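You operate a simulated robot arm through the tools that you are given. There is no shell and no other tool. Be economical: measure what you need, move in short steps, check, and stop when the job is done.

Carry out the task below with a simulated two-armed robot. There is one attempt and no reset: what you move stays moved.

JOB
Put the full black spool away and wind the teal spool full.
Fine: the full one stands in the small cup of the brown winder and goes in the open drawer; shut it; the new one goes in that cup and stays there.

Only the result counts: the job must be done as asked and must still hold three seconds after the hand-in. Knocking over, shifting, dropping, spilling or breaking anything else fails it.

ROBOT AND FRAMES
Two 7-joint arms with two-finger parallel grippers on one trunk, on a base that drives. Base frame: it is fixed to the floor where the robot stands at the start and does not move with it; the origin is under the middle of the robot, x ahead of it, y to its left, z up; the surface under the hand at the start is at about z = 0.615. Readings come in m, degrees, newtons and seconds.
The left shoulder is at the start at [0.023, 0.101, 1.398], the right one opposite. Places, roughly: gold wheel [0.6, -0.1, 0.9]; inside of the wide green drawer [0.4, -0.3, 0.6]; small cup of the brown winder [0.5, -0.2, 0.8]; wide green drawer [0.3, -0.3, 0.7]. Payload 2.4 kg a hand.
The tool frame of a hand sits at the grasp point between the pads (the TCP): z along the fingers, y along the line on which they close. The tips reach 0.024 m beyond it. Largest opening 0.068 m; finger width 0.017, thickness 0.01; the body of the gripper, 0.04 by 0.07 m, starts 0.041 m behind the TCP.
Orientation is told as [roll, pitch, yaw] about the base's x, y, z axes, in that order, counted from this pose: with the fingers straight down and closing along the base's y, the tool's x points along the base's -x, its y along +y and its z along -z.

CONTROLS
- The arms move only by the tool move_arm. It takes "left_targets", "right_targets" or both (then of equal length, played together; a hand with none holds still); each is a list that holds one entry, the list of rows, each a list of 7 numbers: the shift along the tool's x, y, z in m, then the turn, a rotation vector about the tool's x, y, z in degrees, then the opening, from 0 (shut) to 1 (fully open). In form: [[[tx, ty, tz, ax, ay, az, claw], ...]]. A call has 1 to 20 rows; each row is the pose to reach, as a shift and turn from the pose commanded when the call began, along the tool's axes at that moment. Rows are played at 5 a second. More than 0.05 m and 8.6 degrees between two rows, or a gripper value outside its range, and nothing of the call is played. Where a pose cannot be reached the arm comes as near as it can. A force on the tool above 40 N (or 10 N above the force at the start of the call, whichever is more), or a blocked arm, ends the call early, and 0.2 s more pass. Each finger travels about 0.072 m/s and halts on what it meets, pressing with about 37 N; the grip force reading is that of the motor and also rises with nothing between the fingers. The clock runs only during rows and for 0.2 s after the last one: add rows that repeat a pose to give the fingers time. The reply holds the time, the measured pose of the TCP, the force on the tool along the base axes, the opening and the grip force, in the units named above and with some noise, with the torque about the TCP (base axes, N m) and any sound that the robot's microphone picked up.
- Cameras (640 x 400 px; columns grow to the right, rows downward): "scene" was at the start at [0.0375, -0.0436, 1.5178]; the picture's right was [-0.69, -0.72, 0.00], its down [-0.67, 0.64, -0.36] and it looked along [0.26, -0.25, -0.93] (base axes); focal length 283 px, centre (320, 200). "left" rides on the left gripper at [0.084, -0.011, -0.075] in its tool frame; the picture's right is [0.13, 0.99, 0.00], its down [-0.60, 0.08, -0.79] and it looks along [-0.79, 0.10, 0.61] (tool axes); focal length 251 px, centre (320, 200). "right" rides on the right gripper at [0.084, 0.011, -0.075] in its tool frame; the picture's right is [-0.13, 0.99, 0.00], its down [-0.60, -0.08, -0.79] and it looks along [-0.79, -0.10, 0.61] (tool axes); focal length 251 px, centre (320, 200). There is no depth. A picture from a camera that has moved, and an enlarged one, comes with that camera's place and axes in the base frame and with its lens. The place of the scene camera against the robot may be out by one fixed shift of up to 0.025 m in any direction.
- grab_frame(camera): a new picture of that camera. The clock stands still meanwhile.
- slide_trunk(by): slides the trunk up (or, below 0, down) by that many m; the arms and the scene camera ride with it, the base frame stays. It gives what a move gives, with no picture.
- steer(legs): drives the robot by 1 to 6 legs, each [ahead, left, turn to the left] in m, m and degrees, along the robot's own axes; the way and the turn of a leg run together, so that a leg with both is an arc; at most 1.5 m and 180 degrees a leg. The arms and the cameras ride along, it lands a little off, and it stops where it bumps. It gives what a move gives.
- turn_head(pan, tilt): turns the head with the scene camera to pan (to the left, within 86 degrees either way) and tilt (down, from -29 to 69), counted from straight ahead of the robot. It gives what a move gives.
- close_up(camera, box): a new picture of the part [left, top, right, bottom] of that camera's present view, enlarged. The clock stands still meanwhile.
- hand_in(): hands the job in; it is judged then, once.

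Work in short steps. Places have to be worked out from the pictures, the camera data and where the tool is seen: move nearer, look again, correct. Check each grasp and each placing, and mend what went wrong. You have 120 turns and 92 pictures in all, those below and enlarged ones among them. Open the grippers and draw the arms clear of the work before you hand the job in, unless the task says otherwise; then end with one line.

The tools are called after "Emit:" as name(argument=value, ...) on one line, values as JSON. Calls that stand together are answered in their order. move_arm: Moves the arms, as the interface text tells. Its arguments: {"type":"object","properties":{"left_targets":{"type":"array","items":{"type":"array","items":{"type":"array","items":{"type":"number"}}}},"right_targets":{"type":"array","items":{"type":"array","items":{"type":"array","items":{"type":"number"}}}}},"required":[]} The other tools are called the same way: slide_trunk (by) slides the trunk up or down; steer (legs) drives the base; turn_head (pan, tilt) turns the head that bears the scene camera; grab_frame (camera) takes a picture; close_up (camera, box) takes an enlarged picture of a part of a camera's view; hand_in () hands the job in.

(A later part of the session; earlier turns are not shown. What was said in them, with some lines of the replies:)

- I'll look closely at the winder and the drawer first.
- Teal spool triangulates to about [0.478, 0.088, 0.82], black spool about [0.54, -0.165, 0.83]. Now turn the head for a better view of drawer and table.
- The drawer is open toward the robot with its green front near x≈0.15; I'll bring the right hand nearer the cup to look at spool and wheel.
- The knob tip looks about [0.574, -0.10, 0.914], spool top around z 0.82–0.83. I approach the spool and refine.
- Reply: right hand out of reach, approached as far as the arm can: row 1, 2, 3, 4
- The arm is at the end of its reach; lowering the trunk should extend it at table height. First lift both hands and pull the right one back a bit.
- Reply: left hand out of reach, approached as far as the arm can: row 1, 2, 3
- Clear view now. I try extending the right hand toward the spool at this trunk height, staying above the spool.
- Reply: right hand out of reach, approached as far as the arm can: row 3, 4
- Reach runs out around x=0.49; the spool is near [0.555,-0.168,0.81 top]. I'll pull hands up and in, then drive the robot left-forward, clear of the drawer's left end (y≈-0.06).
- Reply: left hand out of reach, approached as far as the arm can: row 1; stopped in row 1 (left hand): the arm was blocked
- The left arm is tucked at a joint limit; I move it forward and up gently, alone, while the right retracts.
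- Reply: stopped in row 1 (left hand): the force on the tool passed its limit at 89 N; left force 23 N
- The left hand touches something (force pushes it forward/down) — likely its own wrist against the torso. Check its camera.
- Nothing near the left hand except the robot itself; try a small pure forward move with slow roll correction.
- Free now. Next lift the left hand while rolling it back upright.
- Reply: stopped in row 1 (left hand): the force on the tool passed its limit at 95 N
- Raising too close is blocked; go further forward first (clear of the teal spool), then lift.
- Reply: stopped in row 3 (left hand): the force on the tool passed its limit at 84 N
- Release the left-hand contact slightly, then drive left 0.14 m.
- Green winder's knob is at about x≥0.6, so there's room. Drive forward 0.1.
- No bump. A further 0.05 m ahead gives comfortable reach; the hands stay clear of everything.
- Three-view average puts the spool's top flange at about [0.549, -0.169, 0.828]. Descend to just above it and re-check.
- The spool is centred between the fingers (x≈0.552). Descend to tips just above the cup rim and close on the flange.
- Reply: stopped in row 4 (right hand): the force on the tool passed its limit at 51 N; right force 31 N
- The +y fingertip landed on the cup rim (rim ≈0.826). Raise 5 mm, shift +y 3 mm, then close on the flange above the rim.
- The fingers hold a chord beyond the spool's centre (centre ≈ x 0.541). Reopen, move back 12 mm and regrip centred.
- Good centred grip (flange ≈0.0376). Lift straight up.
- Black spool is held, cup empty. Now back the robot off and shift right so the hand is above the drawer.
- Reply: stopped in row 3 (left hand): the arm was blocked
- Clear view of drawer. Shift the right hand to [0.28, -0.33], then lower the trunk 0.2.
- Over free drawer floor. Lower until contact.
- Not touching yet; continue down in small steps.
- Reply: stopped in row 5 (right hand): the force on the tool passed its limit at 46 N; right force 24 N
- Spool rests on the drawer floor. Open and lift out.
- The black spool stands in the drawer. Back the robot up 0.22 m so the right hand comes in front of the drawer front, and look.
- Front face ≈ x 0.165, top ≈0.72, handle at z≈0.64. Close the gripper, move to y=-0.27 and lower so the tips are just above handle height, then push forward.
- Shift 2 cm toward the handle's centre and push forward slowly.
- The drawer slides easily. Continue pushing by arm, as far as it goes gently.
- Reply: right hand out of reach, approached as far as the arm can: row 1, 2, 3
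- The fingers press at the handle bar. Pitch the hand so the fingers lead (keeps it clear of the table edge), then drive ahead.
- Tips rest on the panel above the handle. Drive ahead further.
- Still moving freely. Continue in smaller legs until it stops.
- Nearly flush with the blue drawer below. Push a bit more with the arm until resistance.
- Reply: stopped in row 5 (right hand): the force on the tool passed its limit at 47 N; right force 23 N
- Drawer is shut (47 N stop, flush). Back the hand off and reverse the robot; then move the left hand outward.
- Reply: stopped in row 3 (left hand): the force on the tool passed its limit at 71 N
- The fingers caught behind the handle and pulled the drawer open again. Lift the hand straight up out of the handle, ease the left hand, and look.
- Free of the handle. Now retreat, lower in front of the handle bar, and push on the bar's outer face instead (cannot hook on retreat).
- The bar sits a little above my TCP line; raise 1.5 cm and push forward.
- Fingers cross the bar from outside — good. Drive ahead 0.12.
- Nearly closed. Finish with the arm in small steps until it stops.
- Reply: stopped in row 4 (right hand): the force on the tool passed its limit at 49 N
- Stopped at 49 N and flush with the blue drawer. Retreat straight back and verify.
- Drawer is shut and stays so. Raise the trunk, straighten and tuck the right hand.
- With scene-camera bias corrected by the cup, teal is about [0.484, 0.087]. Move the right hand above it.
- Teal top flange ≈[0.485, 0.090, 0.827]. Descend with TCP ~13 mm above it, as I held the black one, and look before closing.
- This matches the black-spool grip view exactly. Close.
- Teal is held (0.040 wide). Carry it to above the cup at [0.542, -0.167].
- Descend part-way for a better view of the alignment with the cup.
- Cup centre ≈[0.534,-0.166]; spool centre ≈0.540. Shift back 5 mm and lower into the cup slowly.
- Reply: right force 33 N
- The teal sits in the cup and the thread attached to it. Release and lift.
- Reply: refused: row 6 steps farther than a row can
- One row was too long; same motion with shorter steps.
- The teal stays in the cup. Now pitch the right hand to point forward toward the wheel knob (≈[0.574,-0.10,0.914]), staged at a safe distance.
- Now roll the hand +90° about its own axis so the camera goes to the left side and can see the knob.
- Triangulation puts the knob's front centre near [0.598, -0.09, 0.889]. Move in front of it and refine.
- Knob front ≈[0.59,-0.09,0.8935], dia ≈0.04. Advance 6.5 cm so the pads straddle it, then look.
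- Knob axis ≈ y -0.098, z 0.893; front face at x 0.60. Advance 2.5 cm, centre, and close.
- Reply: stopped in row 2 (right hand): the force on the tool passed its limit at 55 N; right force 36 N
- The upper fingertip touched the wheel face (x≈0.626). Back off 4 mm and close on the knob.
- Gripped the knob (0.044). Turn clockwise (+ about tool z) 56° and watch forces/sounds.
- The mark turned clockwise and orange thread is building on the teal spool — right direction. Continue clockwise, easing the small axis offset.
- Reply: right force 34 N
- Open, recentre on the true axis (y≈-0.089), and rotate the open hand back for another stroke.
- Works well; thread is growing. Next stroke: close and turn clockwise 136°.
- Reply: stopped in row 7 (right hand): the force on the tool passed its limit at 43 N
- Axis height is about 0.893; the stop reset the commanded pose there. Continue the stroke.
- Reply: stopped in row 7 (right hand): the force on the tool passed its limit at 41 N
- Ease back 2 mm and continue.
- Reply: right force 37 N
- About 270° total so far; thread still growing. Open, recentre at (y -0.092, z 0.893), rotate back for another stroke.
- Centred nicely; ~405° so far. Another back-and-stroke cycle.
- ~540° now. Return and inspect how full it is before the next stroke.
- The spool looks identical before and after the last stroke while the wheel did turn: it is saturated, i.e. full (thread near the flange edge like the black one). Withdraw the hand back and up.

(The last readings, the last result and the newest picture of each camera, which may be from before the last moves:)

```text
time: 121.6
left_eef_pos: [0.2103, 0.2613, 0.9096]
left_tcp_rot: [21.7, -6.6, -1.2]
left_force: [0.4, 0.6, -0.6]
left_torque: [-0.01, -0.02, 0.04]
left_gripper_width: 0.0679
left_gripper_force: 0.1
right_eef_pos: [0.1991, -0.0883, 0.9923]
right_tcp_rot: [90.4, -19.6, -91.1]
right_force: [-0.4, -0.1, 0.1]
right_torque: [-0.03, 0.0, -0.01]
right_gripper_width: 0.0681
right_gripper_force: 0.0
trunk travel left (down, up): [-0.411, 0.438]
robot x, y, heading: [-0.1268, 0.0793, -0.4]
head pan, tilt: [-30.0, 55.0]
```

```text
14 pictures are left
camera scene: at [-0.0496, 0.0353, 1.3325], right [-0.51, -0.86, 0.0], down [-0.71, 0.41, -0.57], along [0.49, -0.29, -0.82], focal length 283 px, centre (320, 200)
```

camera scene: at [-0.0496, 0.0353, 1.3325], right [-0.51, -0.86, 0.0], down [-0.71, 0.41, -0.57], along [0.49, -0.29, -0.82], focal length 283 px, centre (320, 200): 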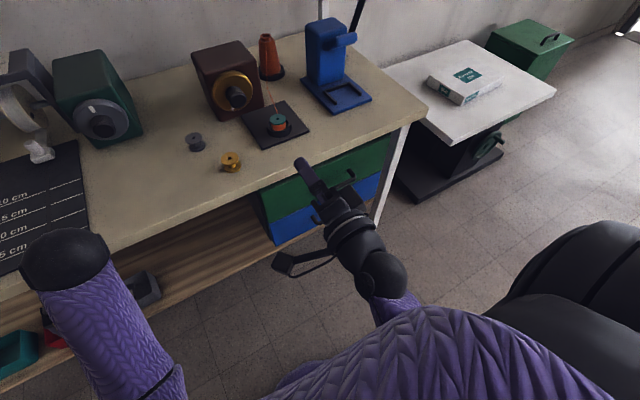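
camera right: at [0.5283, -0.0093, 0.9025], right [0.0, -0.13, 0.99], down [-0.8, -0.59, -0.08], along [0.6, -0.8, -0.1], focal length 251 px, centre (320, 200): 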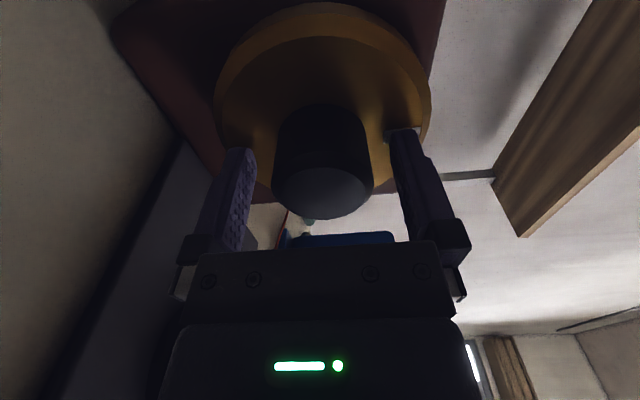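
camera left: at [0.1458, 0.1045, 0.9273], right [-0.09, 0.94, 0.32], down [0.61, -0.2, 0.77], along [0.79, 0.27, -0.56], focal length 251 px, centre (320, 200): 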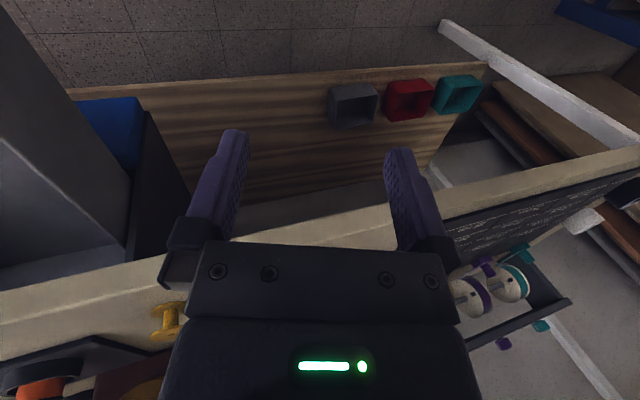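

One last close check of the spool, cup and drawer.

Emit:
close_up(camera="scene", box=[230, 80, 390, 250])

Emit:
close_up(camera="scene", box=[250, 95, 310, 145])

```text
2.35 times, centred on (310, 165) of scene
camera zoom: at [-0.0496, 0.0353, 1.3325], right [-0.51, -0.86, 0.0], down [-0.71, 0.41, -0.57], along [0.49, -0.29, -0.82], focal length 666 px, centre (344, 282)
```

zoom: 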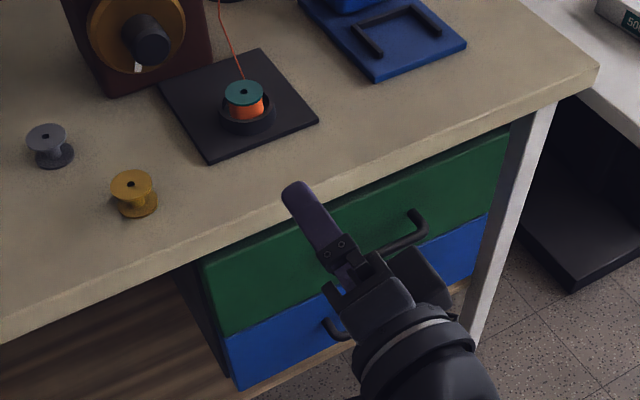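

```text
8.00 times, centred on (280, 120) of scene
camera zoom: at [-0.0496, 0.0353, 1.3325], right [-0.51, -0.86, 0.0], down [-0.71, 0.41, -0.57], along [0.49, -0.29, -0.82], focal length 2266 px, centre (640, 840)
```

zoom: 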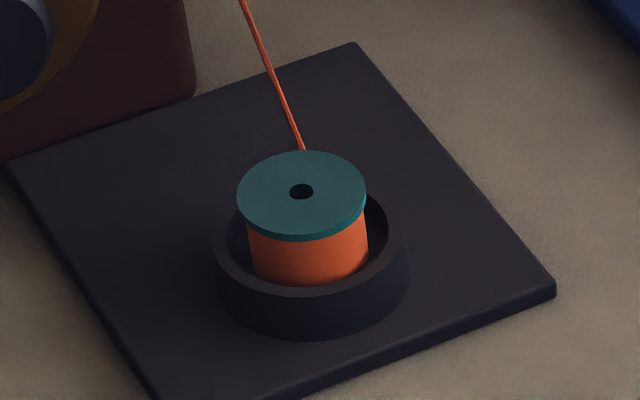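

The teal spool is full and seated in the cup, the drawer is shut flush, and both hands are open and clear. Handing in.

Emit:
hand_in()

```text
The job is handed in.
```

I put the full black spool in the wide green drawer and shut the drawer. The teal spool stands wound full in the cup of the brown winder.
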